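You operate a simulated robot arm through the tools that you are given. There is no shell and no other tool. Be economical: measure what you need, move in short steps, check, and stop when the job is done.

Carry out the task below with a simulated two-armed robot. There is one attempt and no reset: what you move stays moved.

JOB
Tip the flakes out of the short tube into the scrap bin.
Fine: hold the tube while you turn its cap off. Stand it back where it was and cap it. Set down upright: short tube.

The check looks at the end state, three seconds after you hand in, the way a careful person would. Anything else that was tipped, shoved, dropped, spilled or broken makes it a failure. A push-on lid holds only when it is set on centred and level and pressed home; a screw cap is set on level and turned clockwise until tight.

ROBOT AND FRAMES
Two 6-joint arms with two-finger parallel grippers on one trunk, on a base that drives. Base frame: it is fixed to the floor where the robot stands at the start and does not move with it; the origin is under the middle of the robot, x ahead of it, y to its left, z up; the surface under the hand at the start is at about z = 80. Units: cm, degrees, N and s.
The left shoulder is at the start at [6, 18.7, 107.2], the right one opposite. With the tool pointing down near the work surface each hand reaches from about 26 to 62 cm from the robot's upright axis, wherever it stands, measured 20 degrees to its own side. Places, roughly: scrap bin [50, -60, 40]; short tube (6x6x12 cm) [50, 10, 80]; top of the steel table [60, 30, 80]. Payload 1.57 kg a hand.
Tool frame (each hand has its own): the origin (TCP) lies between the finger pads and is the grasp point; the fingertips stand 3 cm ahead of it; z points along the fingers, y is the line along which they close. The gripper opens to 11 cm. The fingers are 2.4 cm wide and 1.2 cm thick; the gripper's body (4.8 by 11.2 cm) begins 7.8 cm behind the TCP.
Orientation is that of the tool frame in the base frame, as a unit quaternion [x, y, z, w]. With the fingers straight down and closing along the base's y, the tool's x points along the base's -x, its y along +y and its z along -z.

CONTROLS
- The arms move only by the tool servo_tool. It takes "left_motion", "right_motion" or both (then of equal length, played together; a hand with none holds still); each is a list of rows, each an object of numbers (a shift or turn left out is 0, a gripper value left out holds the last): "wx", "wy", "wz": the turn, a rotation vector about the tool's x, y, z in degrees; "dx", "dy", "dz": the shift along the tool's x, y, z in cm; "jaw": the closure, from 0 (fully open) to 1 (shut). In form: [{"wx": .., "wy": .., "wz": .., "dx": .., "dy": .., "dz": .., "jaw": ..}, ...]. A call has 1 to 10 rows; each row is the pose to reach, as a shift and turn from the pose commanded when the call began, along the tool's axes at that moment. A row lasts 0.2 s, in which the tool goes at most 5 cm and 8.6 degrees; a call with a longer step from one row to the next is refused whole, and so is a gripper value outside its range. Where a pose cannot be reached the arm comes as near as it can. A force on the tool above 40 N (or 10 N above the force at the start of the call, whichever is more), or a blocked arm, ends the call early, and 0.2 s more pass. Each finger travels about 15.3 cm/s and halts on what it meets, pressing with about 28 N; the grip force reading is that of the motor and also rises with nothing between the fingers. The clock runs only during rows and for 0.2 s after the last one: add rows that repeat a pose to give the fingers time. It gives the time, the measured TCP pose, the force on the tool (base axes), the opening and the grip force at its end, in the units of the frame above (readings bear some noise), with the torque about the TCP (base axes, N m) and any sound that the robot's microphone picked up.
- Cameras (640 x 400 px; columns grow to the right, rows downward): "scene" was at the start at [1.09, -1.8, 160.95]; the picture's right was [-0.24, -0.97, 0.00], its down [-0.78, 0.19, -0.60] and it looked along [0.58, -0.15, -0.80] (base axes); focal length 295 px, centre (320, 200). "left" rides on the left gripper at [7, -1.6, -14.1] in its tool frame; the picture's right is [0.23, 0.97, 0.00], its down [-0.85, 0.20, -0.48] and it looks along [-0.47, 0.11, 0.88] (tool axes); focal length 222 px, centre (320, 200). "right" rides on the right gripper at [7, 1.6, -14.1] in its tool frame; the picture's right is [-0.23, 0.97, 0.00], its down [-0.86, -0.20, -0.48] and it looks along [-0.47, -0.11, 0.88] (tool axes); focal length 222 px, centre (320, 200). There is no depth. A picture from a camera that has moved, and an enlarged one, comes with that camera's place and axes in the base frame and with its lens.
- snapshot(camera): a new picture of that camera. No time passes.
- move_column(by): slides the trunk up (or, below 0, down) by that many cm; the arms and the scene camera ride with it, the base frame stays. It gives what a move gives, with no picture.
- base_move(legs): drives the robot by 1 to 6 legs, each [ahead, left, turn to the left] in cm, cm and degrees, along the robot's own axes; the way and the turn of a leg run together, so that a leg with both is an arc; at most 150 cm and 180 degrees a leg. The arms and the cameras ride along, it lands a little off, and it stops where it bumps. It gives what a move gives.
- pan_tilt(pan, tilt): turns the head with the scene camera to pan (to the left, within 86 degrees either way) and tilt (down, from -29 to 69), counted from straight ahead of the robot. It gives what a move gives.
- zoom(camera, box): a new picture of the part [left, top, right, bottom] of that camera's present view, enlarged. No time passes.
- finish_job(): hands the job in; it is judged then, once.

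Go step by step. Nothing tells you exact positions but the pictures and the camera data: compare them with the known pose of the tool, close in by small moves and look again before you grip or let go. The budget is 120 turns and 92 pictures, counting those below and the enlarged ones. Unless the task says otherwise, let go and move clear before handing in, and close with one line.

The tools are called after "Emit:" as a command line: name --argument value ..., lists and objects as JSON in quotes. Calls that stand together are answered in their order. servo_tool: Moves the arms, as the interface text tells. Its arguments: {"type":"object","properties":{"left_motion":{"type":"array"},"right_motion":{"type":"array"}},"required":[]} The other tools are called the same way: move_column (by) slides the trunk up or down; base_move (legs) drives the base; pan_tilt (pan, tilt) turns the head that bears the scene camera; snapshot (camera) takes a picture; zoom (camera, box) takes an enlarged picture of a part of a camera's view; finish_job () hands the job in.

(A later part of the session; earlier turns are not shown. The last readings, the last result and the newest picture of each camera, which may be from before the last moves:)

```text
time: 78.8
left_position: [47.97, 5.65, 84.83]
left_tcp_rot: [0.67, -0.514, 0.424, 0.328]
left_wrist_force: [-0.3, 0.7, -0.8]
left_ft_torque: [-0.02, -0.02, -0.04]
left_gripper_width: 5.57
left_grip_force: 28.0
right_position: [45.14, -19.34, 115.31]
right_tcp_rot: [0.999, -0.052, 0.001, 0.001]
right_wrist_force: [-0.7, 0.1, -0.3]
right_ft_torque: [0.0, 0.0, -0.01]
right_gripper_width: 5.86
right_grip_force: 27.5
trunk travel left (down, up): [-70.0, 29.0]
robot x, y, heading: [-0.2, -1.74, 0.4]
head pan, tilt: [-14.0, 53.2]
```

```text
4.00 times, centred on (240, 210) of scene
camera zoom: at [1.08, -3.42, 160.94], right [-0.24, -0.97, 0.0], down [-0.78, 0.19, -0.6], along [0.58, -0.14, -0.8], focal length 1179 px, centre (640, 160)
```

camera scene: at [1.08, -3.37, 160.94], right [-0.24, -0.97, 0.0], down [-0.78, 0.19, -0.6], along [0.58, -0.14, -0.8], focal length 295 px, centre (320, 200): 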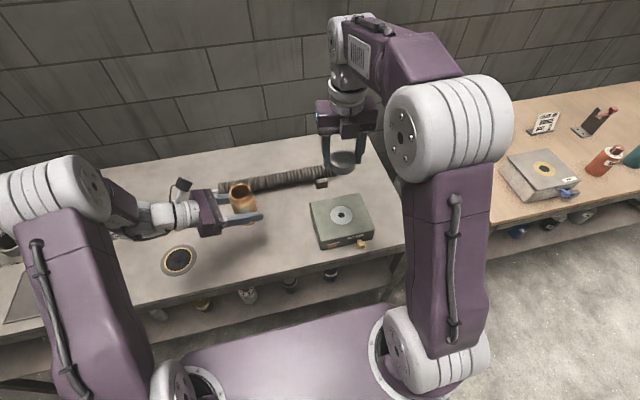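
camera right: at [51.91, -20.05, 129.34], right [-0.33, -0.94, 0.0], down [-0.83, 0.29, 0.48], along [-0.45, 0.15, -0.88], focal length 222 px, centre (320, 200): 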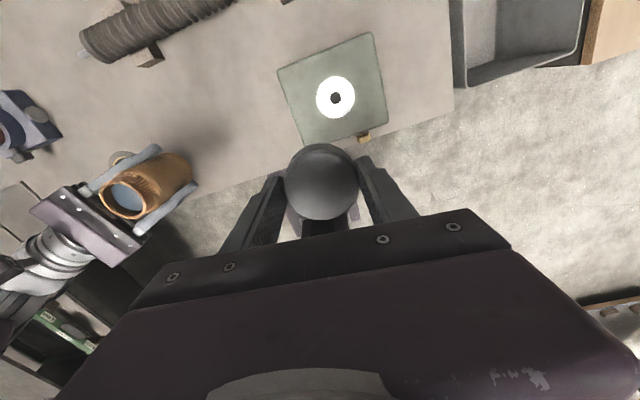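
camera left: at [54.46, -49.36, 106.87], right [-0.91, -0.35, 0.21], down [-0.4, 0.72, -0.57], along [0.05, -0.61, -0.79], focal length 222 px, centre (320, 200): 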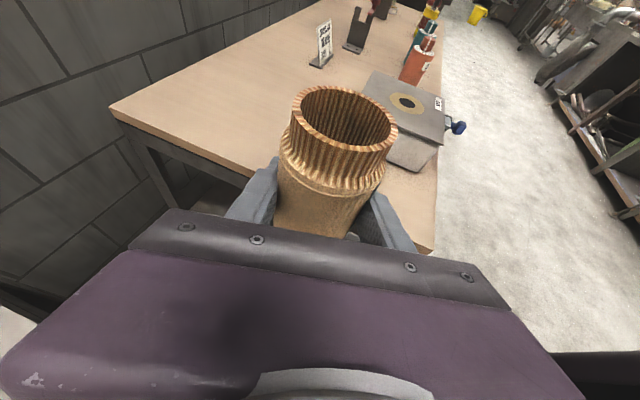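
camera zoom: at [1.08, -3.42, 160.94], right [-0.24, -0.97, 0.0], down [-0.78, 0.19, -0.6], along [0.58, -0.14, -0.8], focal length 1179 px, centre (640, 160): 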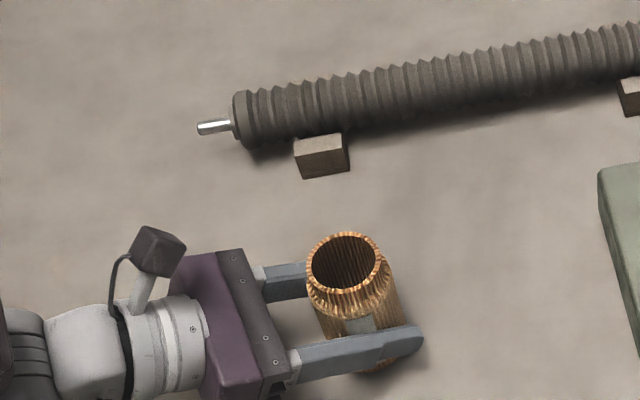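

There's no contact yet. I lower it a little more, in very small steps.

Emit:
servo_tool --left_motion '[{"dx": -0.09, "dz": 0.042}, {"dx": -0.18, "dz": 0.085}, {"dx": -0.23, "dz": 0.106}, {"dx": -0.23, "dz": 0.106}]'

```text
time: 79.8
left_position: [47.79, 5.76, 84.64]
left_tcp_rot: [0.669, -0.514, 0.424, 0.329]
left_wrist_force: [-1.3, 0.5, 0.0]
left_ft_torque: [-0.04, 0.0, 0.02]
left_gripper_width: 5.58
left_grip_force: 28.2
right_position: [45.17, -19.31, 115.23]
right_tcp_rot: [0.999, -0.052, 0.002, 0.0]
right_wrist_force: [0.3, 0.2, -1.2]
right_ft_torque: [0.0, 0.02, 0.0]
right_gripper_width: 5.87
right_grip_force: 28.1
trunk travel left (down, up): [-70.0, 29.0]
robot x, y, heading: [0.02, -1.7, -0.0]
head pan, tilt: [-14.0, 53.2]
```

Emit:
servo_tool --left_motion '[{"dx": -0.07, "dz": 0.032}, {"dx": -0.14, "dz": 0.065}, {"dx": -0.14, "dz": 0.065}]'

Emit:
zoom --camera "left" --box '[220, 50, 460, 250]'

```text
time: 80.6
left_position: [47.69, 5.8, 84.73]
left_tcp_rot: [0.669, -0.513, 0.427, 0.327]
left_wrist_force: [3.5, 1.2, 15.7]
left_ft_torque: [-0.21, -0.23, 0.06]
left_gripper_width: 5.54
left_grip_force: 28.5
right_position: [45.11, -19.33, 115.27]
right_tcp_rot: [0.999, -0.052, 0.002, 0.001]
right_wrist_force: [0.3, -0.2, 0.1]
right_ft_torque: [0.02, 0.01, 0.01]
right_gripper_width: 5.88
right_grip_force: 28.1
trunk travel left (down, up): [-70.0, 29.0]
robot x, y, heading: [-0.3, -1.76, 0.2]
head pan, tilt: [-14.0, 53.2]
```

```text
2.00 times, centred on (340, 150) of left
camera zoom: at [46.95, 15.64, 96.89], right [-0.92, -0.34, 0.21], down [-0.4, 0.72, -0.57], along [0.05, -0.61, -0.79], focal length 444 px, centre (280, 300)
```

zoom: 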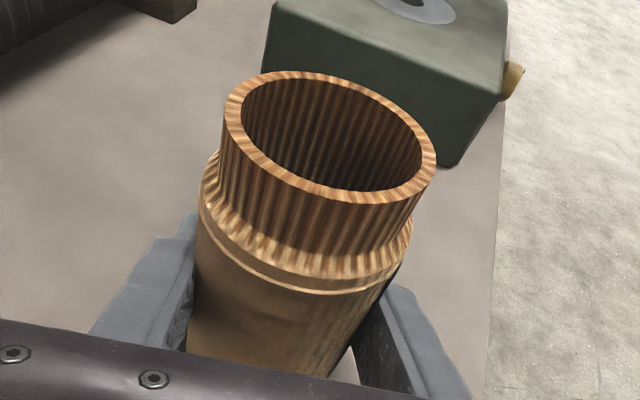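

The tube is on the table. I ease the pressure, let the tube settle upright by briefly opening the left jaw, then regrip it.

Emit:
servo_tool --left_motion '[{"dx": 0.1, "dz": -0.047}, {"dx": 0.1, "dz": -0.047}, {"dx": 0.1, "dz": -0.047, "jaw": 0.47}, {"dx": 0.1, "dz": -0.047, "jaw": 0.44}, {"dx": 0.1, "dz": -0.047, "jaw": 0.42}, {"dx": 0.1, "dz": -0.047, "jaw": 0.42}, {"dx": 0.1, "dz": -0.047, "jaw": 0.47}, {"dx": 0.1, "dz": -0.047, "jaw": 0.52}, {"dx": 0.1, "dz": -0.047, "jaw": 0.6}, {"dx": 0.1, "dz": -0.047, "jaw": 0.7}]'

Emit:
zoom --camera "left" --box '[220, 50, 460, 250]'

Emit:
zoom --camera "scene" --box '[160, 160, 320, 260]'

```text
time: 82.8
left_position: [47.87, 5.78, 84.6]
left_tcp_rot: [0.669, -0.514, 0.425, 0.328]
left_wrist_force: [0.2, 0.0, 0.3]
left_ft_torque: [-0.01, -0.06, -0.05]
left_gripper_width: 5.56
left_grip_force: 27.7
right_position: [45.27, -19.29, 115.25]
right_tcp_rot: [0.999, -0.052, 0.001, 0.001]
right_wrist_force: [-0.2, 0.6, 0.0]
right_ft_torque: [-0.02, -0.02, 0.03]
right_gripper_width: 5.89
right_grip_force: 28.2
trunk travel left (down, up): [-70.0, 29.0]
robot x, y, heading: [0.15, -1.28, 0.1]
head pan, tilt: [-14.0, 53.2]
```

```text
2.00 times, centred on (340, 150) of left
camera zoom: at [47.05, 15.63, 96.87], right [-0.92, -0.34, 0.21], down [-0.4, 0.72, -0.57], along [0.05, -0.61, -0.79], focal length 444 px, centre (280, 300)
```

zoom: 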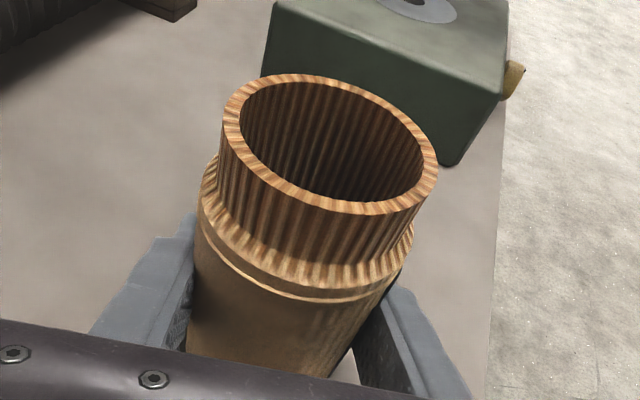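

```text
4.00 times, centred on (240, 210) of scene
camera zoom: at [1.07, -3.42, 160.95], right [-0.24, -0.97, 0.0], down [-0.78, 0.19, -0.6], along [0.58, -0.14, -0.8], focal length 1179 px, centre (640, 160)
```

zoom: 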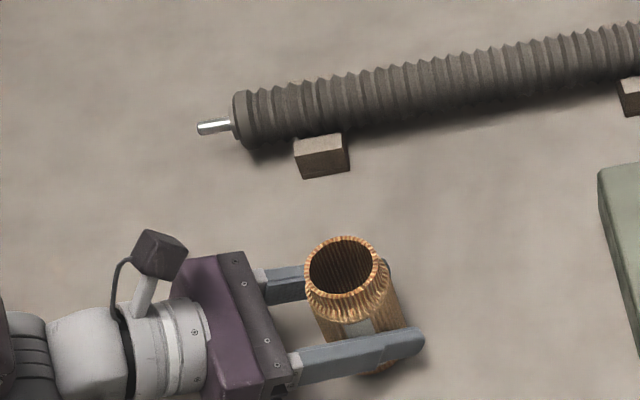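

The tube stands on the table near its original spot and is gripped again. I bring the cap back over it in stages.

Emit:
servo_tool --right_motion '[{"dy": -4.5, "dz": 0.5}, {"dy": -9, "dz": 1}, {"dy": -13.5, "dz": 2}, {"dy": -18, "dz": 3}, {"dy": -21.5, "dz": 4}, {"dy": -24, "dz": 6}, {"dy": -25.5, "dz": 8}, {"dy": -25.5, "dz": 8}]'

Emit:
snapshot --camera "right"

```text
time: 84.6
left_position: [47.76, 5.65, 84.66]
left_tcp_rot: [0.67, -0.514, 0.425, 0.328]
left_wrist_force: [1.2, 0.5, 2.3]
left_ft_torque: [-0.02, -0.07, 0.01]
left_gripper_width: 5.6
left_grip_force: 28.0
right_position: [47.73, 5.86, 107.48]
right_tcp_rot: [0.999, -0.052, 0.001, 0.002]
right_wrist_force: [-0.7, 0.1, 0.5]
right_ft_torque: [0.01, 0.0, 0.04]
right_gripper_width: 5.91
right_grip_force: 27.8
trunk travel left (down, up): [-70.0, 29.0]
robot x, y, heading: [-0.0, -1.84, -0.1]
head pan, tilt: [-14.0, 53.2]
```

```text
25 pictures are left
camera right: at [54.45, 3.57, 121.5], right [-0.33, -0.94, 0.0], down [-0.83, 0.29, 0.47], along [-0.45, 0.15, -0.88], focal length 222 px, centre (320, 200)
```

right: 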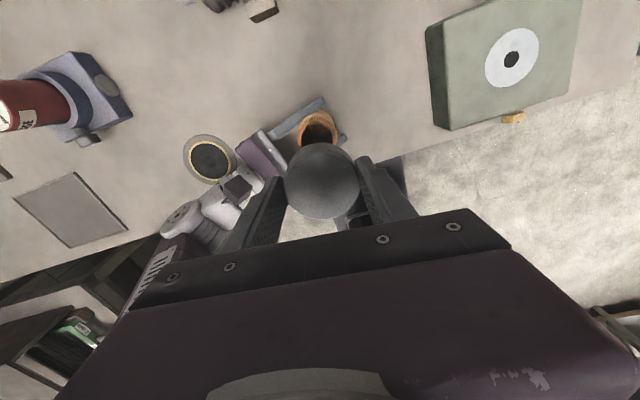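

The mouth is partly hidden under the cap, so I zoom to judge the alignment.

Emit:
zoom --camera "right" --box '[260, 80, 380, 155]'

Emit:
snapshot --camera "left"

```text
5.33 times, centred on (320, 118) of right
camera zoom: at [54.45, 3.57, 121.5], right [-0.33, -0.94, 0.0], down [-0.83, 0.29, 0.47], along [-0.45, 0.15, -0.88], focal length 1185 px, centre (320, 640)
```

zoom: 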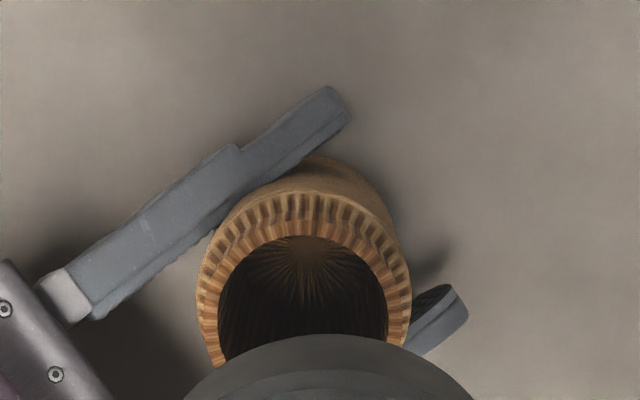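

```text
23 pictures are left
camera left: at [47.04, 15.63, 96.87], right [-0.92, -0.34, 0.21], down [-0.4, 0.72, -0.57], along [0.05, -0.61, -0.79], focal length 222 px, centre (320, 200)
```

left: 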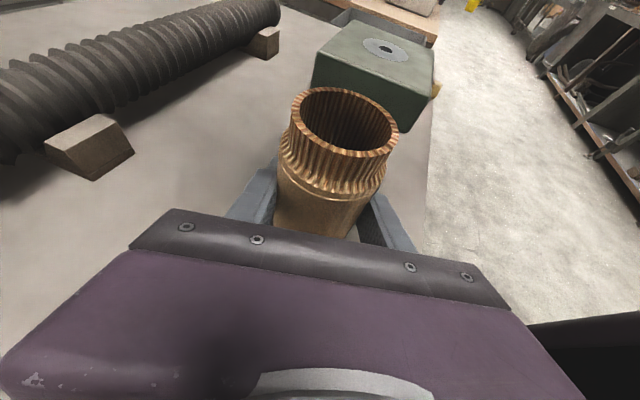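

Emit:
zoom --camera "right" --box '[272, 130, 368, 230]'

```text
4.00 times, centred on (320, 180) of right
camera zoom: at [54.45, 3.57, 121.5], right [-0.33, -0.94, 0.0], down [-0.83, 0.29, 0.47], along [-0.45, 0.15, -0.88], focal length 888 px, centre (320, 280)
```

zoom: 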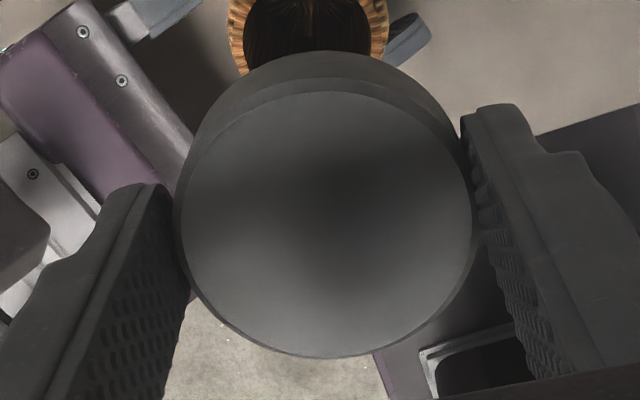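

The cap needs a shift of about 0.5 cm in tool −y. I lower it to just above the rim and check.

Emit:
servo_tool --right_motion '[{"dx": 0.1, "dy": -0.52, "dz": 3}, {"dx": 0.1, "dy": -0.52, "dz": 6}, {"dx": 0.1, "dy": -0.52, "dz": 9}, {"dx": 0.1, "dy": -0.52, "dz": 11}, {"dx": 0.1, "dy": -0.52, "dz": 12}, {"dx": 0.1, "dy": -0.52, "dz": 12}]'

Emit:
zoom --camera "left" --box '[220, 30, 460, 230]'

Emit:
zoom --camera "scene" --box '[180, 170, 308, 250]'

```text
time: 86.0
left_position: [47.86, 5.68, 84.49]
left_tcp_rot: [0.67, -0.513, 0.424, 0.328]
left_wrist_force: [-0.4, 0.2, 1.9]
left_ft_torque: [0.03, -0.03, 0.06]
left_gripper_width: 5.57
left_grip_force: 27.4
right_position: [47.94, 6.49, 95.25]
right_tcp_rot: [0.999, -0.052, 0.002, 0.001]
right_wrist_force: [0.9, 0.3, -0.5]
right_ft_torque: [-0.01, 0.03, 0.03]
right_gripper_width: 5.86
right_grip_force: 27.8
trunk travel left (down, up): [-70.0, 29.0]
robot x, y, heading: [-0.25, -1.83, 0.0]
head pan, tilt: [-14.0, 53.2]
```

```text
2.00 times, centred on (340, 130) of left
camera zoom: at [47.03, 15.63, 96.87], right [-0.92, -0.34, 0.21], down [-0.4, 0.72, -0.57], along [0.05, -0.61, -0.79], focal length 444 px, centre (280, 340)
```

zoom: 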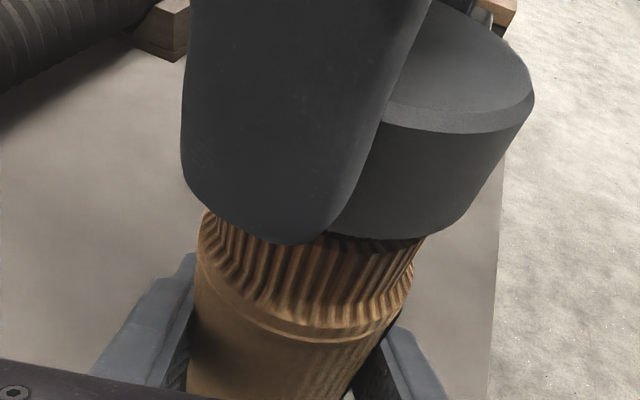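

```text
5.00 times, centred on (244, 210) of scene
camera zoom: at [1.03, -3.41, 160.94], right [-0.24, -0.97, 0.0], down [-0.78, 0.19, -0.6], along [0.58, -0.14, -0.8], focal length 1474 px, centre (700, 150)
```

zoom: 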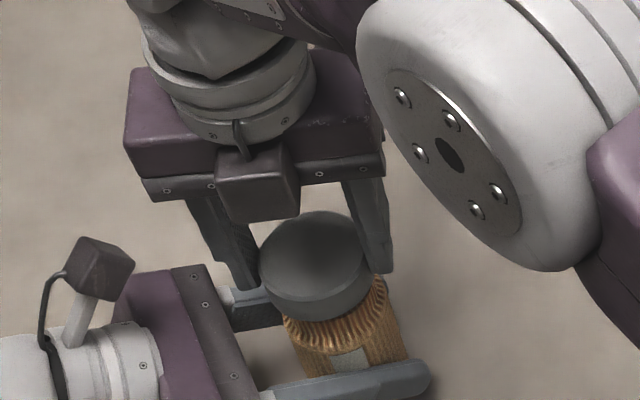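

The cap matches the neck to within about 0.2 cm. I nudge it slightly and lower it onto the neck slowly while watching the force.

Emit:
servo_tool --right_motion '[{"dy": 0.12, "dz": 0.3}, {"dy": 0.12, "dz": 0.6}, {"dy": 0.12, "dz": 0.9}, {"dy": 0.12, "dz": 1.2}, {"dy": 0.12, "dz": 1.5}, {"dy": 0.12, "dz": 1.8}, {"dy": 0.12, "dz": 2.0}, {"dy": 0.12, "dz": 2.15}]'

Emit:
zoom --camera "left" --box '[220, 30, 460, 230]'

```text
time: 87.8
left_position: [47.78, 5.67, 84.57]
left_tcp_rot: [0.669, -0.514, 0.424, 0.328]
left_wrist_force: [0.1, -2.5, 0.3]
left_ft_torque: [0.12, -0.02, 0.03]
left_gripper_width: 5.58
left_grip_force: 27.5
right_position: [48.07, 6.34, 93.04]
right_tcp_rot: [0.999, -0.052, 0.001, 0.001]
right_wrist_force: [0.5, 2.7, 1.1]
right_ft_torque: [0.07, -0.01, -0.06]
right_gripper_width: 5.9
right_grip_force: 28.1
trunk travel left (down, up): [-70.0, 29.0]
robot x, y, heading: [0.1, -1.59, -0.1]
head pan, tilt: [-14.0, 53.2]
```

```text
2.00 times, centred on (340, 130) of left
camera zoom: at [47.03, 15.62, 96.87], right [-0.92, -0.34, 0.21], down [-0.4, 0.72, -0.57], along [0.04, -0.61, -0.79], focal length 444 px, centre (280, 340)
```

zoom: 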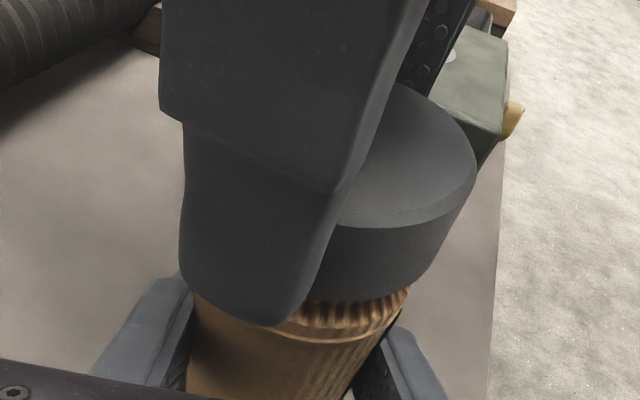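

The cap is seated on the neck with hardly any force. I turn it clockwise with a light downward bias.

Emit:
servo_tool --right_motion '[{"dz": 0.08}, {"wz": 8, "dz": 0.1}, {"wz": 16, "dz": 0.1}, {"wz": 24, "dz": 0.1}, {"wz": 32, "dz": 0.12}, {"wz": 40, "dz": 0.12}, {"wz": 48, "dz": 0.14}, {"wz": 56, "dz": 0.14}, {"wz": 64, "dz": 0.16}, {"wz": 72, "dz": 0.16}]'

Emit:
zoom --camera "left" --box '[220, 30, 460, 230]'

```text
time: 90.0
left_position: [47.96, 5.78, 84.61]
left_tcp_rot: [0.67, -0.513, 0.425, 0.327]
left_wrist_force: [20.3, -4.3, -1.3]
left_ft_torque: [0.4, 1.11, -0.44]
left_gripper_width: 5.64
left_grip_force: 27.9
right_position: [47.98, 6.45, 92.96]
right_tcp_rot: [0.777, -0.63, 0.0, 0.001]
right_wrist_force: [-19.4, 5.0, 3.2]
right_ft_torque: [-0.04, 0.39, 0.26]
right_gripper_width: 5.9
right_grip_force: 28.6
trunk travel left (down, up): [-70.0, 29.0]
robot x, y, heading: [0.06, -1.76, 0.0]
head pan, tilt: [-14.0, 53.2]
```

```text
2.00 times, centred on (340, 130) of left
camera zoom: at [47.11, 15.64, 96.89], right [-0.92, -0.35, 0.21], down [-0.4, 0.72, -0.57], along [0.05, -0.61, -0.79], focal length 444 px, centre (280, 340)
```

zoom: 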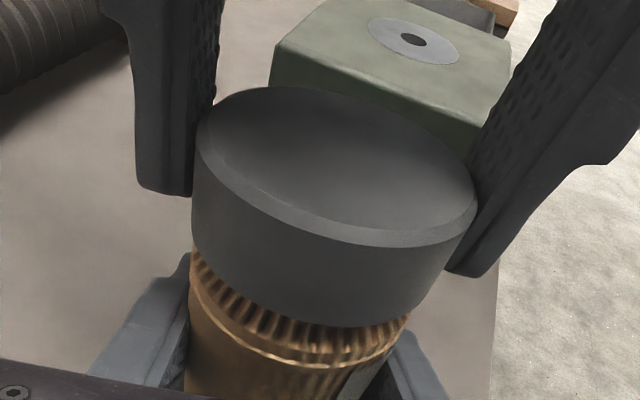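

Side force built up again, and the tube seems to have turned a little in the left grip. I release the cap and look.

Emit:
servo_tool --right_motion '[{"jaw": 0.4}, {"jaw": 0.3}, {"jaw": 0.22}, {"jaw": 0.22}, {"jaw": 0.22, "dz": -3}, {"jaw": 0.22, "dz": -7}, {"jaw": 0.22, "dz": -9}]'

Emit:
zoom --camera "left" --box '[220, 50, 460, 250]'

Emit:
zoom --camera "right" --box '[240, 90, 400, 190]'

```text
time: 91.6
left_position: [47.76, 5.68, 84.66]
left_tcp_rot: [0.669, -0.514, 0.424, 0.329]
left_wrist_force: [0.0, 0.6, -0.4]
left_ft_torque: [-0.01, 0.01, 0.0]
left_gripper_width: 5.6
left_grip_force: 27.8
right_position: [47.96, 6.35, 101.93]
right_tcp_rot: [0.777, -0.629, 0.003, 0.0]
right_wrist_force: [0.6, -0.7, 0.5]
right_ft_torque: [0.03, 0.01, 0.0]
right_gripper_width: 8.6
right_grip_force: 0.0
trunk travel left (down, up): [-70.0, 29.0]
robot x, y, heading: [0.21, -1.55, -0.1]
head pan, tilt: [-14.0, 53.2]
```

```text
2.00 times, centred on (340, 150) of left
camera zoom: at [47.05, 15.63, 96.85], right [-0.92, -0.34, 0.21], down [-0.4, 0.72, -0.57], along [0.05, -0.61, -0.79], focal length 444 px, centre (280, 300)
```

zoom: 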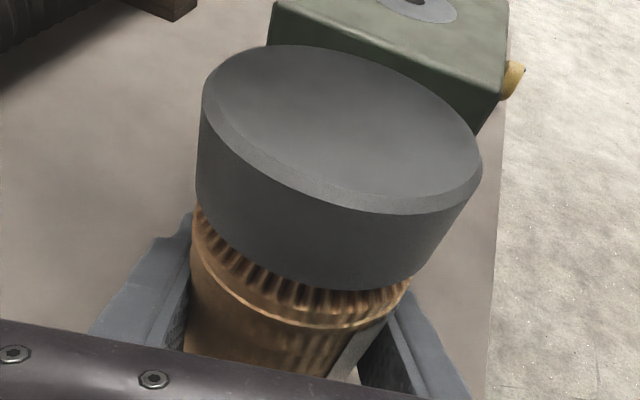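

```text
4.00 times, centred on (320, 140) of right
camera zoom: at [47.79, -0.69, 115.95], right [-1.0, 0.02, 0.0], down [0.02, 0.88, 0.48], along [0.01, 0.48, -0.88], focal length 888 px, centre (320, 440)
```

zoom: 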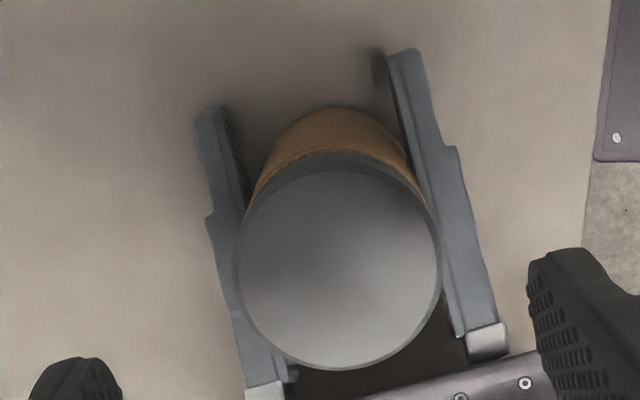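

The tube seems slightly tilted in the left grip. I let it settle upright again by briefly opening the left jaw a little, then regrip.

Emit:
servo_tool --left_motion '[{"jaw": 0.47}, {"jaw": 0.44}, {"jaw": 0.4}, {"jaw": 0.4}, {"jaw": 0.4}]'

Emit:
zoom --camera "left" --box '[220, 50, 460, 250]'

Emit:
zoom --camera "scene" --box '[180, 180, 308, 260]'

```text
time: 92.8
left_position: [47.88, 5.51, 84.59]
left_tcp_rot: [0.669, -0.514, 0.424, 0.329]
left_wrist_force: [0.6, 0.6, 0.2]
left_ft_torque: [0.01, 0.03, 0.0]
left_gripper_width: 6.6
left_grip_force: 0.1
right_position: [48.02, 6.38, 101.8]
right_tcp_rot: [0.777, -0.63, 0.003, 0.0]
right_wrist_force: [-0.1, -0.1, 0.0]
right_ft_torque: [0.04, 0.02, 0.0]
right_gripper_width: 8.55
right_grip_force: 0.0
trunk travel left (down, up): [-70.0, 29.0]
robot x, y, heading: [-0.02, -1.34, 0.0]
head pan, tilt: [-14.0, 53.2]
```

```text
2.00 times, centred on (340, 150) of left
camera zoom: at [47.05, 15.63, 96.86], right [-0.92, -0.34, 0.21], down [-0.4, 0.72, -0.57], along [0.05, -0.61, -0.79], focal length 444 px, centre (280, 300)
```

zoom: 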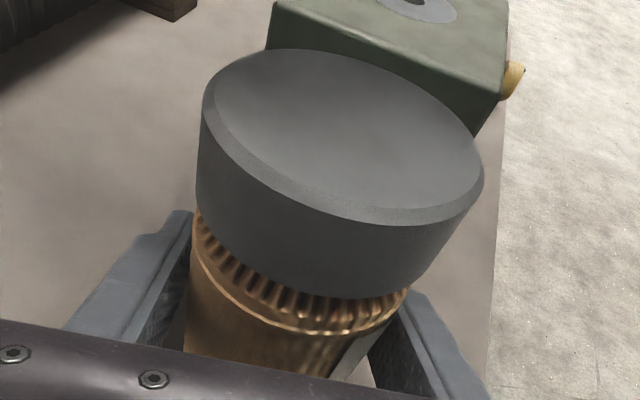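

```text
5.00 times, centred on (244, 220) of scene
camera zoom: at [1.07, -3.41, 160.95], right [-0.24, -0.97, 0.0], down [-0.78, 0.19, -0.6], along [0.58, -0.14, -0.8], focal length 1474 px, centre (700, 100)
```

zoom: 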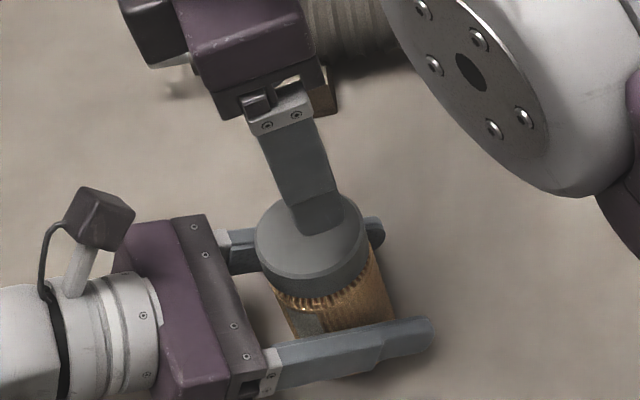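

Settled upright, the tube stands at about [47.45, 6.9], roughly 1 cm off its old place. I recentre the left hand on it, grip, lift slightly, move it back to about [47.7, 6.0], and set it down.

Emit:
servo_tool --left_motion '[{"dx": -0.28, "dz": -0.6}, {"dx": -0.55, "dz": -1.18}, {"dx": -0.55, "dz": -1.18}, {"dx": -0.55, "dz": -1.18, "jaw": 0.45}, {"dx": -0.55, "dz": -1.18, "jaw": 0.5}, {"dx": -0.55, "dz": -1.18, "jaw": 0.6}, {"dx": -0.55, "dz": -1.18, "jaw": 0.7}]'

Emit:
servo_tool --left_motion '[{"dx": 0.2, "dz": -0.09}, {"dx": 0.36, "dz": -0.17}, {"dx": 0.55, "dz": 0.25}, {"dx": 0.75, "dz": 0.68}, {"dx": 0.75, "dz": 0.68}, {"dx": 0.55, "dz": 0.76}, {"dx": 0.41, "dz": 0.84}, {"dx": 0.41, "dz": 0.84}]'

Emit:
zoom --camera "right" --box '[240, 90, 400, 190]'

```text
time: 94.4
left_position: [47.44, 6.98, 84.53]
left_tcp_rot: [0.669, -0.514, 0.424, 0.328]
left_wrist_force: [-0.4, 0.6, 0.4]
left_ft_torque: [0.01, -0.02, 0.02]
left_gripper_width: 5.58
left_grip_force: 28.8
right_position: [48.05, 6.29, 101.73]
right_tcp_rot: [0.777, -0.629, 0.003, -0.001]
right_wrist_force: [0.4, 0.6, 0.2]
right_ft_torque: [-0.01, 0.02, 0.01]
right_gripper_width: 8.57
right_grip_force: 0.1
trunk travel left (down, up): [-70.0, 29.0]
robot x, y, heading: [-0.27, -2.13, -0.1]
head pan, tilt: [-14.0, 53.2]
```

```text
time: 96.2
left_position: [47.73, 6.09, 84.68]
left_tcp_rot: [0.669, -0.514, 0.425, 0.328]
left_wrist_force: [0.9, -1.2, 3.4]
left_ft_torque: [0.04, -0.1, -0.01]
left_gripper_width: 5.61
left_grip_force: 28.1
right_position: [47.97, 6.4, 101.86]
right_tcp_rot: [0.777, -0.629, 0.002, 0.001]
right_wrist_force: [-0.6, 0.5, 0.3]
right_ft_torque: [-0.02, -0.01, -0.01]
right_gripper_width: 8.59
right_grip_force: 0.2
trunk travel left (down, up): [-70.0, 29.0]
robot x, y, heading: [0.35, -1.56, 0.3]
head pan, tilt: [-14.0, 53.2]
```

```text
4.00 times, centred on (320, 140) of right
camera zoom: at [47.78, -0.7, 115.94], right [-1.0, 0.02, 0.0], down [0.02, 0.88, 0.48], along [0.01, 0.48, -0.88], focal length 888 px, centre (320, 440)
```

zoom: 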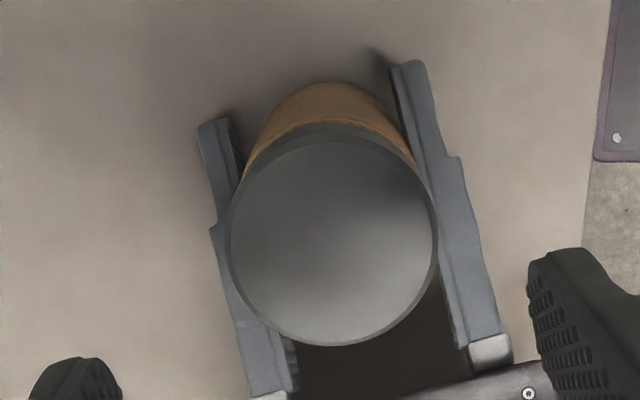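

The tube is back at about [47.76, 6.02] with the cap centred. I grip the cap again and turn it clockwise in smaller chunks, correcting for side force.

Emit:
servo_tool --right_motion '[{"dx": 0.22, "dy": 0.26, "dz": 3}, {"dx": 0.22, "dy": 0.26, "dz": 6}, {"dx": 0.22, "dy": 0.26, "dz": 8}, {"dx": 0.22, "dy": 0.26, "dz": 9.0}, {"dx": 0.22, "dy": 0.26, "dz": 9.0, "jaw": 0.35}, {"dx": 0.22, "dy": 0.26, "dz": 9.0, "jaw": 0.42}, {"dx": 0.22, "dy": 0.26, "dz": 9.0, "jaw": 0.5}, {"dx": 0.22, "dy": 0.26, "dz": 9.0, "jaw": 0.65}, {"dx": 0.22, "dy": 0.26, "dz": 9.0, "jaw": 0.7}]'

Emit:
servo_tool --right_motion '[{"wz": 8}, {"wz": 16}, {"wz": 24}, {"wz": 32}]'

```text
time: 98.2
left_position: [47.59, 5.95, 84.61]
left_tcp_rot: [0.669, -0.514, 0.424, 0.329]
left_wrist_force: [4.7, 1.2, 0.6]
left_ft_torque: [-0.02, 0.27, 0.01]
left_gripper_width: 5.62
left_grip_force: 28.5
right_position: [47.8, 6.05, 92.82]
right_tcp_rot: [0.777, -0.629, 0.002, 0.0]
right_wrist_force: [-3.9, -0.4, -1.6]
right_ft_torque: [-0.03, 0.1, 0.0]
right_gripper_width: 6.0
right_grip_force: 28.0
trunk travel left (down, up): [-70.0, 29.0]
robot x, y, heading: [0.36, -1.2, 0.3]
head pan, tilt: [-14.0, 53.2]
```

```text
time: 99.2
left_position: [47.82, 6.09, 84.52]
left_tcp_rot: [0.67, -0.514, 0.424, 0.328]
left_wrist_force: [12.9, 2.9, -1.4]
left_ft_torque: [-0.16, 0.71, -0.19]
left_gripper_width: 5.6
left_grip_force: 28.2
right_position: [47.85, 6.06, 92.86]
right_tcp_rot: [-0.573, 0.82, -0.002, 0.0]
right_wrist_force: [-11.8, -3.3, 1.5]
right_ft_torque: [-0.03, 0.32, 0.24]
right_gripper_width: 5.99
right_grip_force: 27.8
trunk travel left (down, up): [-70.0, 29.0]
robot x, y, heading: [0.07, -1.82, 0.5]
head pan, tilt: [-14.0, 53.2]
```

Emit:
servo_tool --right_motion '[{"dx": 0.07, "dy": 0.1}, {"wz": 8, "dx": 0.07, "dy": 0.1}, {"wz": 16, "dx": 0.07, "dy": 0.1}, {"wz": 24, "dx": 0.07, "dy": 0.1}, {"wz": 32, "dx": 0.07, "dy": 0.1}]'

Emit:
zoom --camera "left" --box '[220, 50, 460, 250]'

```text
time: 100.4
left_position: [47.74, 5.98, 84.52]
left_tcp_rot: [0.67, -0.514, 0.424, 0.328]
left_wrist_force: [10.6, 0.6, 0.7]
left_ft_torque: [0.01, 0.58, -0.08]
left_gripper_width: 5.61
left_grip_force: 27.6
right_position: [47.76, 6.0, 92.82]
right_tcp_rot: [-0.324, 0.946, -0.001, 0.001]
right_wrist_force: [-10.6, 0.0, -0.9]
right_ft_torque: [-0.01, 0.27, 0.1]
right_gripper_width: 5.98
right_grip_force: 28.0
trunk travel left (down, up): [-70.0, 29.0]
robot x, y, heading: [0.24, -1.61, 0.1]
head pan, tilt: [-14.0, 53.2]
```

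```text
2.00 times, centred on (340, 150) of left
camera zoom: at [46.9, 15.98, 96.84], right [-0.92, -0.34, 0.21], down [-0.4, 0.72, -0.57], along [0.05, -0.61, -0.79], focal length 444 px, centre (280, 300)
```

zoom: 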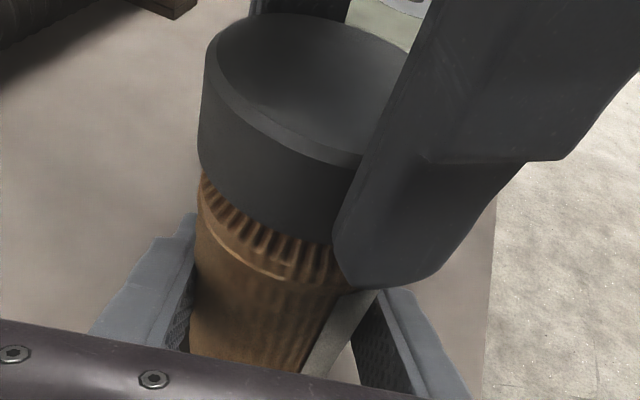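

The cap is not being drawn down yet, so I add a light downward press while turning and correct the side force.

Emit:
servo_tool --right_motion '[{"dx": 0.08, "dy": 0.06, "dz": 0.1}, {"wz": 8, "dx": 0.08, "dy": 0.06, "dz": 0.14}, {"wz": 16, "dx": 0.08, "dy": 0.06, "dz": 0.14}, {"wz": 24, "dx": 0.08, "dy": 0.06, "dz": 0.16}, {"wz": 32, "dx": 0.08, "dy": 0.06, "dz": 0.18}]'

```text
time: 101.6
left_position: [47.75, 5.99, 84.52]
left_tcp_rot: [0.67, -0.514, 0.424, 0.328]
left_wrist_force: [12.0, -7.2, -0.3]
left_ft_torque: [0.41, 0.61, -0.13]
left_gripper_width: 5.58
left_grip_force: 28.2
right_position: [47.64, 6.15, 92.74]
right_tcp_rot: [-0.051, 0.999, -0.001, 0.001]
right_wrist_force: [-12.0, 8.2, 0.4]
right_ft_torque: [0.2, 0.34, 0.13]
right_gripper_width: 6.0
right_grip_force: 27.9
trunk travel left (down, up): [-70.0, 29.0]
robot x, y, heading: [0.06, -1.81, 0.3]
head pan, tilt: [-14.0, 53.2]
```

The cap is going down with the turn. I continue, correcting the centring.

Emit:
servo_tool --right_motion '[{"dx": 0.11, "dy": 0.09}, {"wz": 8, "dx": 0.11, "dy": 0.09, "dz": 0.03}, {"wz": 16, "dx": 0.11, "dy": 0.09, "dz": 0.06}, {"wz": 24, "dx": 0.11, "dy": 0.09, "dz": 0.09}, {"wz": 32, "dx": 0.11, "dy": 0.09, "dz": 0.12}, {"wz": 40, "dx": 0.11, "dy": 0.09, "dz": 0.15}, {"wz": 48, "dx": 0.11, "dy": 0.09, "dz": 0.17}]'

Emit:
zoom --camera "left" --box '[220, 50, 460, 250]'

```text
time: 103.2
left_position: [47.74, 5.97, 84.57]
left_tcp_rot: [0.669, -0.514, 0.424, 0.329]
left_wrist_force: [-0.6, -15.2, 1.1]
left_ft_torque: [0.66, -0.37, -0.05]
left_gripper_width: 5.6
left_grip_force: 28.2
right_position: [47.6, 6.27, 92.63]
right_tcp_rot: [0.359, 0.933, 0.001, 0.002]
right_wrist_force: [0.7, 14.1, -1.6]
right_ft_torque: [0.51, 0.33, 0.08]
right_gripper_width: 5.99
right_grip_force: 27.9
trunk travel left (down, up): [-70.0, 29.0]
robot x, y, heading: [-0.04, -1.56, 0.2]
head pan, tilt: [-14.0, 53.2]
```

```text
2.00 times, centred on (340, 150) of left
camera zoom: at [46.89, 15.93, 96.82], right [-0.92, -0.34, 0.21], down [-0.4, 0.72, -0.57], along [0.04, -0.61, -0.79], focal length 444 px, centre (280, 300)
```

zoom: 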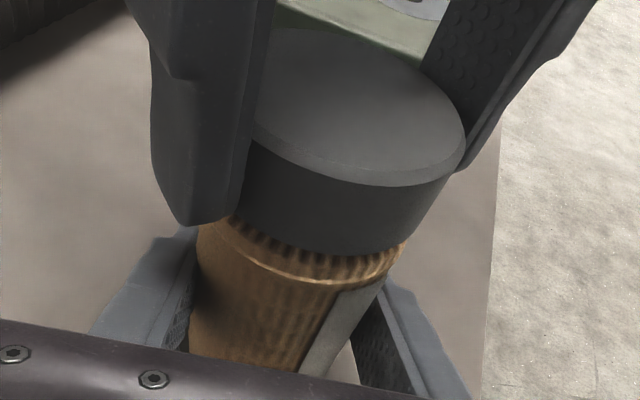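

It works: the tube no longer turns and the cap has dropped about 0.2 cm. I relieve the side force, release, rise, and rewind the wrist counter-clockwise for another grip.

Emit:
servo_tool --right_motion '[{"dx": 0.09, "dy": 0.1}, {"dx": 0.09, "dy": 0.1, "jaw": 0.4}, {"dx": 0.09, "dy": 0.1, "jaw": 0.3}, {"dx": 0.09, "dy": 0.1, "jaw": 0.22}, {"dx": 0.09, "dy": 0.1}, {"dx": 0.09, "dy": 0.1, "dz": -3}, {"dx": 0.09, "dy": 0.1, "dz": -7}, {"dx": 0.09, "dy": 0.1, "dz": -9}]'

Emit:
servo_tool --right_motion '[{"wz": -8.5}, {"wz": -17}, {"wz": -25.5}, {"wz": -34}, {"wz": -42.5}, {"wz": -51}, {"wz": -59.5}, {"wz": -68}, {"wz": -76.5}, {"wz": -85}]'

Emit:
servo_tool --right_motion '[{"wz": -8.5}, {"wz": -17}, {"wz": -25.5}, {"wz": -34}, {"wz": -42.5}, {"wz": -51}, {"wz": -59.5}, {"wz": -68}, {"wz": -76.5}, {"wz": -85}]'

Emit:
servo_tool --right_motion '[{"wz": -8.5}, {"wz": -17}, {"wz": -25.5}, {"wz": -34}, {"wz": -42.5}, {"wz": -45}, {"wz": -45}]'

Emit:
zoom --camera "right" --box '[240, 90, 400, 190]'

```text
time: 105.0
left_position: [47.66, 6.04, 84.49]
left_tcp_rot: [0.67, -0.513, 0.425, 0.328]
left_wrist_force: [0.5, -0.7, -1.2]
left_ft_torque: [-0.01, -0.01, -0.01]
left_gripper_width: 5.59
left_grip_force: 27.8
right_position: [47.42, 6.16, 101.54]
right_tcp_rot: [0.358, 0.934, -0.001, 0.002]
right_wrist_force: [0.5, 0.9, -0.1]
right_ft_torque: [-0.01, 0.0, 0.02]
right_gripper_width: 8.55
right_grip_force: 0.2
trunk travel left (down, up): [-70.0, 29.0]
robot x, y, heading: [-0.06, -1.86, 0.0]
head pan, tilt: [-14.0, 53.2]
```

```text
time: 107.2
left_position: [47.71, 6.03, 84.44]
left_tcp_rot: [0.669, -0.514, 0.424, 0.328]
left_wrist_force: [0.2, 0.7, -1.2]
left_ft_torque: [-0.01, 0.02, -0.01]
left_gripper_width: 5.55
left_grip_force: 28.0
right_position: [47.34, 6.29, 101.55]
right_tcp_rot: [-0.368, 0.93, -0.001, 0.001]
right_wrist_force: [0.3, 0.1, -0.1]
right_ft_torque: [0.02, -0.02, 0.01]
right_gripper_width: 8.61
right_grip_force: 0.1
trunk travel left (down, up): [-70.0, 29.0]
robot x, y, heading: [0.52, -1.59, 0.3]
head pan, tilt: [-14.0, 53.2]
```

```text
time: 109.4
left_position: [47.71, 5.96, 84.55]
left_tcp_rot: [0.669, -0.514, 0.425, 0.329]
left_wrist_force: [-0.4, -0.1, -1.4]
left_ft_torque: [0.01, -0.03, -0.01]
left_gripper_width: 5.56
left_grip_force: 27.6
right_position: [47.36, 6.3, 101.56]
right_tcp_rot: [0.9, -0.437, 0.002, -0.001]
right_wrist_force: [-0.6, 1.1, 0.4]
right_ft_torque: [0.0, 0.01, 0.02]
right_gripper_width: 8.58
right_grip_force: 0.1
trunk travel left (down, up): [-70.0, 29.0]
robot x, y, heading: [-0.05, -1.54, 0.0]
head pan, tilt: [-14.0, 53.2]
```

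```text
time: 111.0
left_position: [47.64, 6.1, 84.5]
left_tcp_rot: [0.669, -0.515, 0.423, 0.329]
left_wrist_force: [-0.3, 0.1, -0.5]
left_ft_torque: [0.04, -0.03, -0.03]
left_gripper_width: 5.58
left_grip_force: 28.1
right_position: [47.46, 6.35, 101.54]
right_tcp_rot: [0.998, -0.061, 0.001, 0.001]
right_wrist_force: [0.8, -0.3, 0.5]
right_ft_torque: [0.0, -0.04, 0.02]
right_gripper_width: 8.59
right_grip_force: 0.1
trunk travel left (down, up): [-70.0, 29.0]
robot x, y, heading: [-0.21, -1.65, 0.2]
head pan, tilt: [-14.0, 53.2]
```

```text
4.00 times, centred on (320, 140) of right
camera zoom: at [54.14, 3.93, 115.63], right [-0.34, -0.94, 0.0], down [-0.83, 0.3, 0.47], along [-0.45, 0.16, -0.88], focal length 888 px, centre (320, 440)
```

zoom: 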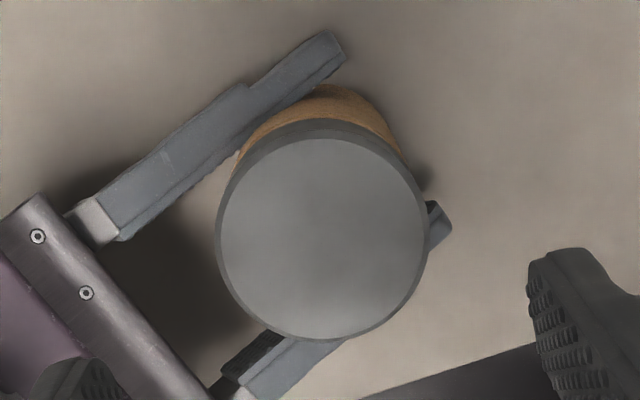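

The wrist is rewound and the cap sits about 0.3 cm in tool +x. I regrip and turn on.

Emit:
servo_tool --right_motion '[{"dx": 0.28, "dz": 3}, {"dx": 0.28, "dz": 6}, {"dx": 0.28, "dz": 8}, {"dx": 0.28, "dz": 8.95}, {"dx": 0.28, "dz": 8.95, "jaw": 0.35}, {"dx": 0.28, "dz": 8.95, "jaw": 0.42}, {"dx": 0.28, "dz": 8.95, "jaw": 0.5}, {"dx": 0.28, "dz": 8.95, "jaw": 0.65}, {"dx": 0.28, "dz": 8.95, "jaw": 0.7}]'

Emit:
servo_tool --right_motion '[{"wz": 8, "dz": 0.02}, {"wz": 16, "dz": 0.03}, {"wz": 24, "dz": 0.04}, {"wz": 32, "dz": 0.05}, {"wz": 40, "dz": 0.06}]'

```text
time: 113.0
left_position: [47.73, 6.1, 84.57]
left_tcp_rot: [0.669, -0.514, 0.424, 0.328]
left_wrist_force: [-0.9, 8.5, 0.1]
left_ft_torque: [-0.55, 0.01, 0.01]
left_gripper_width: 5.58
left_grip_force: 28.4
right_position: [47.61, 6.25, 92.64]
right_tcp_rot: [0.998, -0.062, 0.002, 0.001]
right_wrist_force: [-0.1, -8.9, -0.4]
right_ft_torque: [-0.16, -0.04, -0.01]
right_gripper_width: 5.98
right_grip_force: 27.8
trunk travel left (down, up): [-70.0, 29.0]
robot x, y, heading: [-0.2, -1.59, 0.2]
head pan, tilt: [-14.0, 53.2]
```

```text
time: 114.2
left_position: [47.81, 6.2, 84.58]
left_tcp_rot: [0.67, -0.513, 0.424, 0.328]
left_wrist_force: [2.7, 7.3, -3.9]
left_ft_torque: [-0.19, -0.29, -0.01]
left_gripper_width: 5.58
left_grip_force: 27.5
right_position: [47.7, 6.17, 92.52]
right_tcp_rot: [0.917, -0.399, 0.002, 0.001]
right_wrist_force: [-2.8, -7.4, 1.9]
right_ft_torque: [-0.45, 0.54, 0.02]
right_gripper_width: 5.97
right_grip_force: 28.1
trunk travel left (down, up): [-70.0, 29.0]
robot x, y, heading: [0.02, -1.68, -0.1]
head pan, tilt: [-14.0, 53.2]
```

Emit:
servo_tool --right_motion '[{"dx": 0.04, "dy": 0.08}, {"wz": 8, "dx": 0.04, "dy": 0.08, "dz": 0.01}, {"wz": 16, "dx": 0.04, "dy": 0.08, "dz": 0.02}, {"wz": 24, "dx": 0.04, "dy": 0.08, "dz": 0.03}, {"wz": 32, "dx": 0.04, "dy": 0.08, "dz": 0.05}, {"wz": 40, "dx": 0.04, "dy": 0.08, "dz": 0.06}, {"wz": 48, "dx": 0.04, "dy": 0.08, "dz": 0.07}]'

```text
time: 115.8
left_position: [47.57, 6.1, 84.57]
left_tcp_rot: [0.669, -0.513, 0.425, 0.329]
left_wrist_force: [1.0, -2.5, -5.9]
left_ft_torque: [0.25, -0.3, -0.13]
left_gripper_width: 5.58
left_grip_force: 27.6
right_position: [47.7, 6.17, 92.54]
right_tcp_rot: [-0.675, 0.738, -0.002, 0.001]
right_wrist_force: [-0.9, 2.3, 7.6]
right_ft_torque: [-0.25, 0.36, 0.11]
right_gripper_width: 5.97
right_grip_force: 28.0
trunk travel left (down, up): [-70.0, 29.0]
robot x, y, heading: [-0.26, -1.37, 0.1]
head pan, tilt: [-14.0, 53.2]
```

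Emit:
servo_tool --right_motion '[{"wz": 8}, {"wz": 16}, {"wz": 24}, {"wz": 32}, {"wz": 40}, {"wz": 48}]'

Emit:
zoom --camera "left" --box '[220, 50, 460, 250]'

```text
time: 117.2
left_position: [47.7, 6.04, 84.5]
left_tcp_rot: [0.669, -0.515, 0.424, 0.329]
left_wrist_force: [-6.1, 2.0, 2.3]
left_ft_torque: [-0.09, -0.78, -0.58]
left_gripper_width: 5.64
left_grip_force: 28.3
right_position: [47.83, 6.13, 92.53]
right_tcp_rot: [-0.316, 0.949, -0.001, 0.002]
right_wrist_force: [7.2, -1.8, -2.2]
right_ft_torque: [-0.02, 0.27, 0.62]
right_gripper_width: 5.93
right_grip_force: 28.1
trunk travel left (down, up): [-70.0, 29.0]
robot x, y, heading: [0.18, -1.94, 0.2]
head pan, tilt: [-14.0, 53.2]
```

```text
2.00 times, centred on (340, 150) of left
camera zoom: at [46.88, 15.97, 96.83], right [-0.92, -0.34, 0.21], down [-0.4, 0.72, -0.57], along [0.04, -0.61, -0.79], focal length 444 px, centre (280, 300)
```

zoom: 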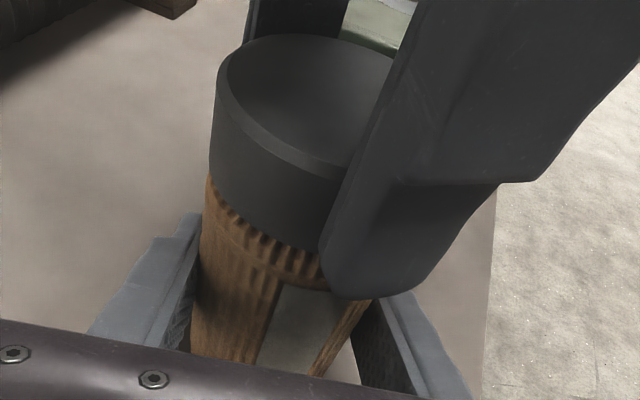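

The torque jumped to 0.6 N·m and the tube began to slip in the left grip, so the cap is tight. I release it and rise to inspect.

Emit:
servo_tool --right_motion '[{"jaw": 0.4}, {"jaw": 0.3}, {"jaw": 0.22}, {"jaw": 0.22}, {"jaw": 0.22, "dz": -3}, {"jaw": 0.22, "dz": -7}, {"jaw": 0.22, "dz": -11}, {"jaw": 0.22, "dz": -11}]'

Emit:
snapshot --camera "left"

Emit:
zoom --camera "scene" --box '[180, 180, 308, 260]'

```text
time: 119.0
left_position: [47.7, 6.08, 84.53]
left_tcp_rot: [0.669, -0.514, 0.424, 0.329]
left_wrist_force: [0.5, -0.2, -0.4]
left_ft_torque: [-0.02, -0.04, 0.05]
left_gripper_width: 5.6
left_grip_force: 27.6
right_position: [47.7, 6.05, 103.68]
right_tcp_rot: [-0.317, 0.948, -0.001, 0.002]
right_wrist_force: [0.1, 0.6, 0.2]
right_ft_torque: [0.03, -0.02, -0.02]
right_gripper_width: 8.59
right_grip_force: 0.1
trunk travel left (down, up): [-70.0, 29.0]
robot x, y, heading: [0.49, -1.75, -0.0]
head pan, tilt: [-14.0, 53.2]
```

```text
8 pictures are left
camera left: at [46.91, 15.98, 96.82], right [-0.92, -0.34, 0.21], down [-0.4, 0.72, -0.57], along [0.05, -0.61, -0.79], focal length 222 px, centre (320, 200)
```

left: 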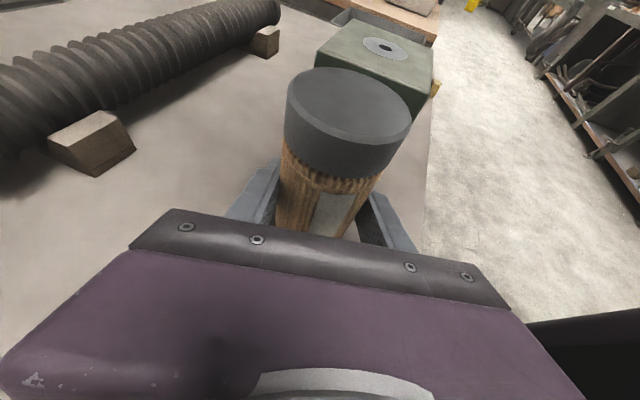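

```text
5.00 times, centred on (244, 220) of scene
camera zoom: at [1.09, -3.4, 160.95], right [-0.24, -0.97, 0.0], down [-0.78, 0.19, -0.6], along [0.58, -0.14, -0.8], focal length 1474 px, centre (700, 100)
```

zoom: 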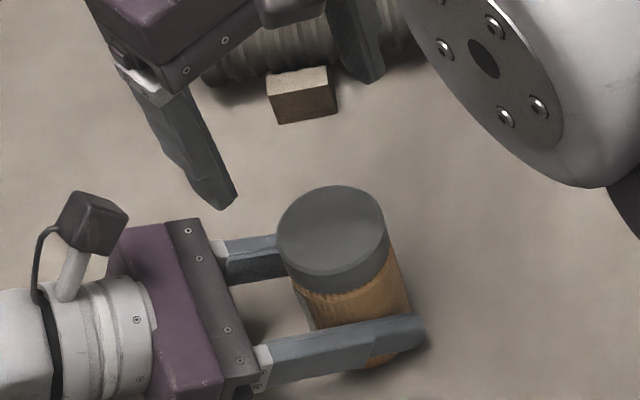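

The cap looks fully home, and the tube is at about [47.8, 5.9]. I move the right hand aside, open the left jaw gently and back straight out.

Emit:
servo_tool --right_motion '[{"dz": -3}, {"dz": -6}, {"dz": -8}]'

Emit:
servo_tool --left_motion '[{"jaw": 0.47}, {"jaw": 0.42}, {"jaw": 0.35}, {"jaw": 0.2}, {"jaw": 0.1}, {"jaw": 0}, {"jaw": 0}, {"jaw": 0}]'

Emit:
snapshot --camera "left"

```text
time: 119.8
left_position: [47.67, 6.11, 84.63]
left_tcp_rot: [0.669, -0.513, 0.425, 0.328]
left_wrist_force: [0.0, -0.3, -1.0]
left_ft_torque: [0.02, -0.02, 0.01]
left_gripper_width: 5.62
left_grip_force: 28.3
right_position: [47.77, 6.26, 111.43]
right_tcp_rot: [-0.317, 0.948, -0.002, 0.001]
right_wrist_force: [-0.6, -0.4, 0.5]
right_ft_torque: [0.0, -0.01, -0.01]
right_gripper_width: 8.59
right_grip_force: 0.0
trunk travel left (down, up): [-70.0, 29.0]
robot x, y, heading: [-0.21, -1.81, 0.1]
head pan, tilt: [-14.0, 53.2]
```

```text
time: 121.6
left_position: [47.65, 5.9, 84.57]
left_tcp_rot: [0.669, -0.514, 0.425, 0.329]
left_wrist_force: [0.1, 0.1, -0.1]
left_ft_torque: [0.03, 0.03, 0.01]
left_gripper_width: 10.99
left_grip_force: 0.1
right_position: [47.6, 6.22, 111.45]
right_tcp_rot: [-0.317, 0.948, -0.001, 0.0]
right_wrist_force: [0.0, -0.5, -0.1]
right_ft_torque: [0.02, 0.0, 0.03]
right_gripper_width: 8.6
right_grip_force: 0.0
trunk travel left (down, up): [-70.0, 29.0]
robot x, y, heading: [-0.26, -1.65, -0.0]
head pan, tilt: [-14.0, 53.2]
```

```text
6 pictures are left
camera left: at [46.9, 15.98, 96.83], right [-0.92, -0.34, 0.21], down [-0.4, 0.72, -0.57], along [0.05, -0.61, -0.79], focal length 222 px, centre (320, 200)
```

left: 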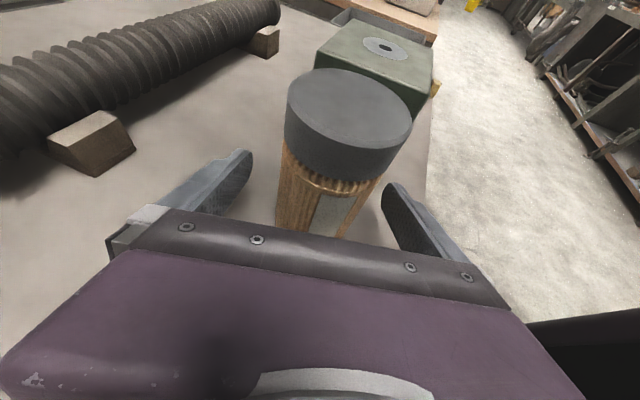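

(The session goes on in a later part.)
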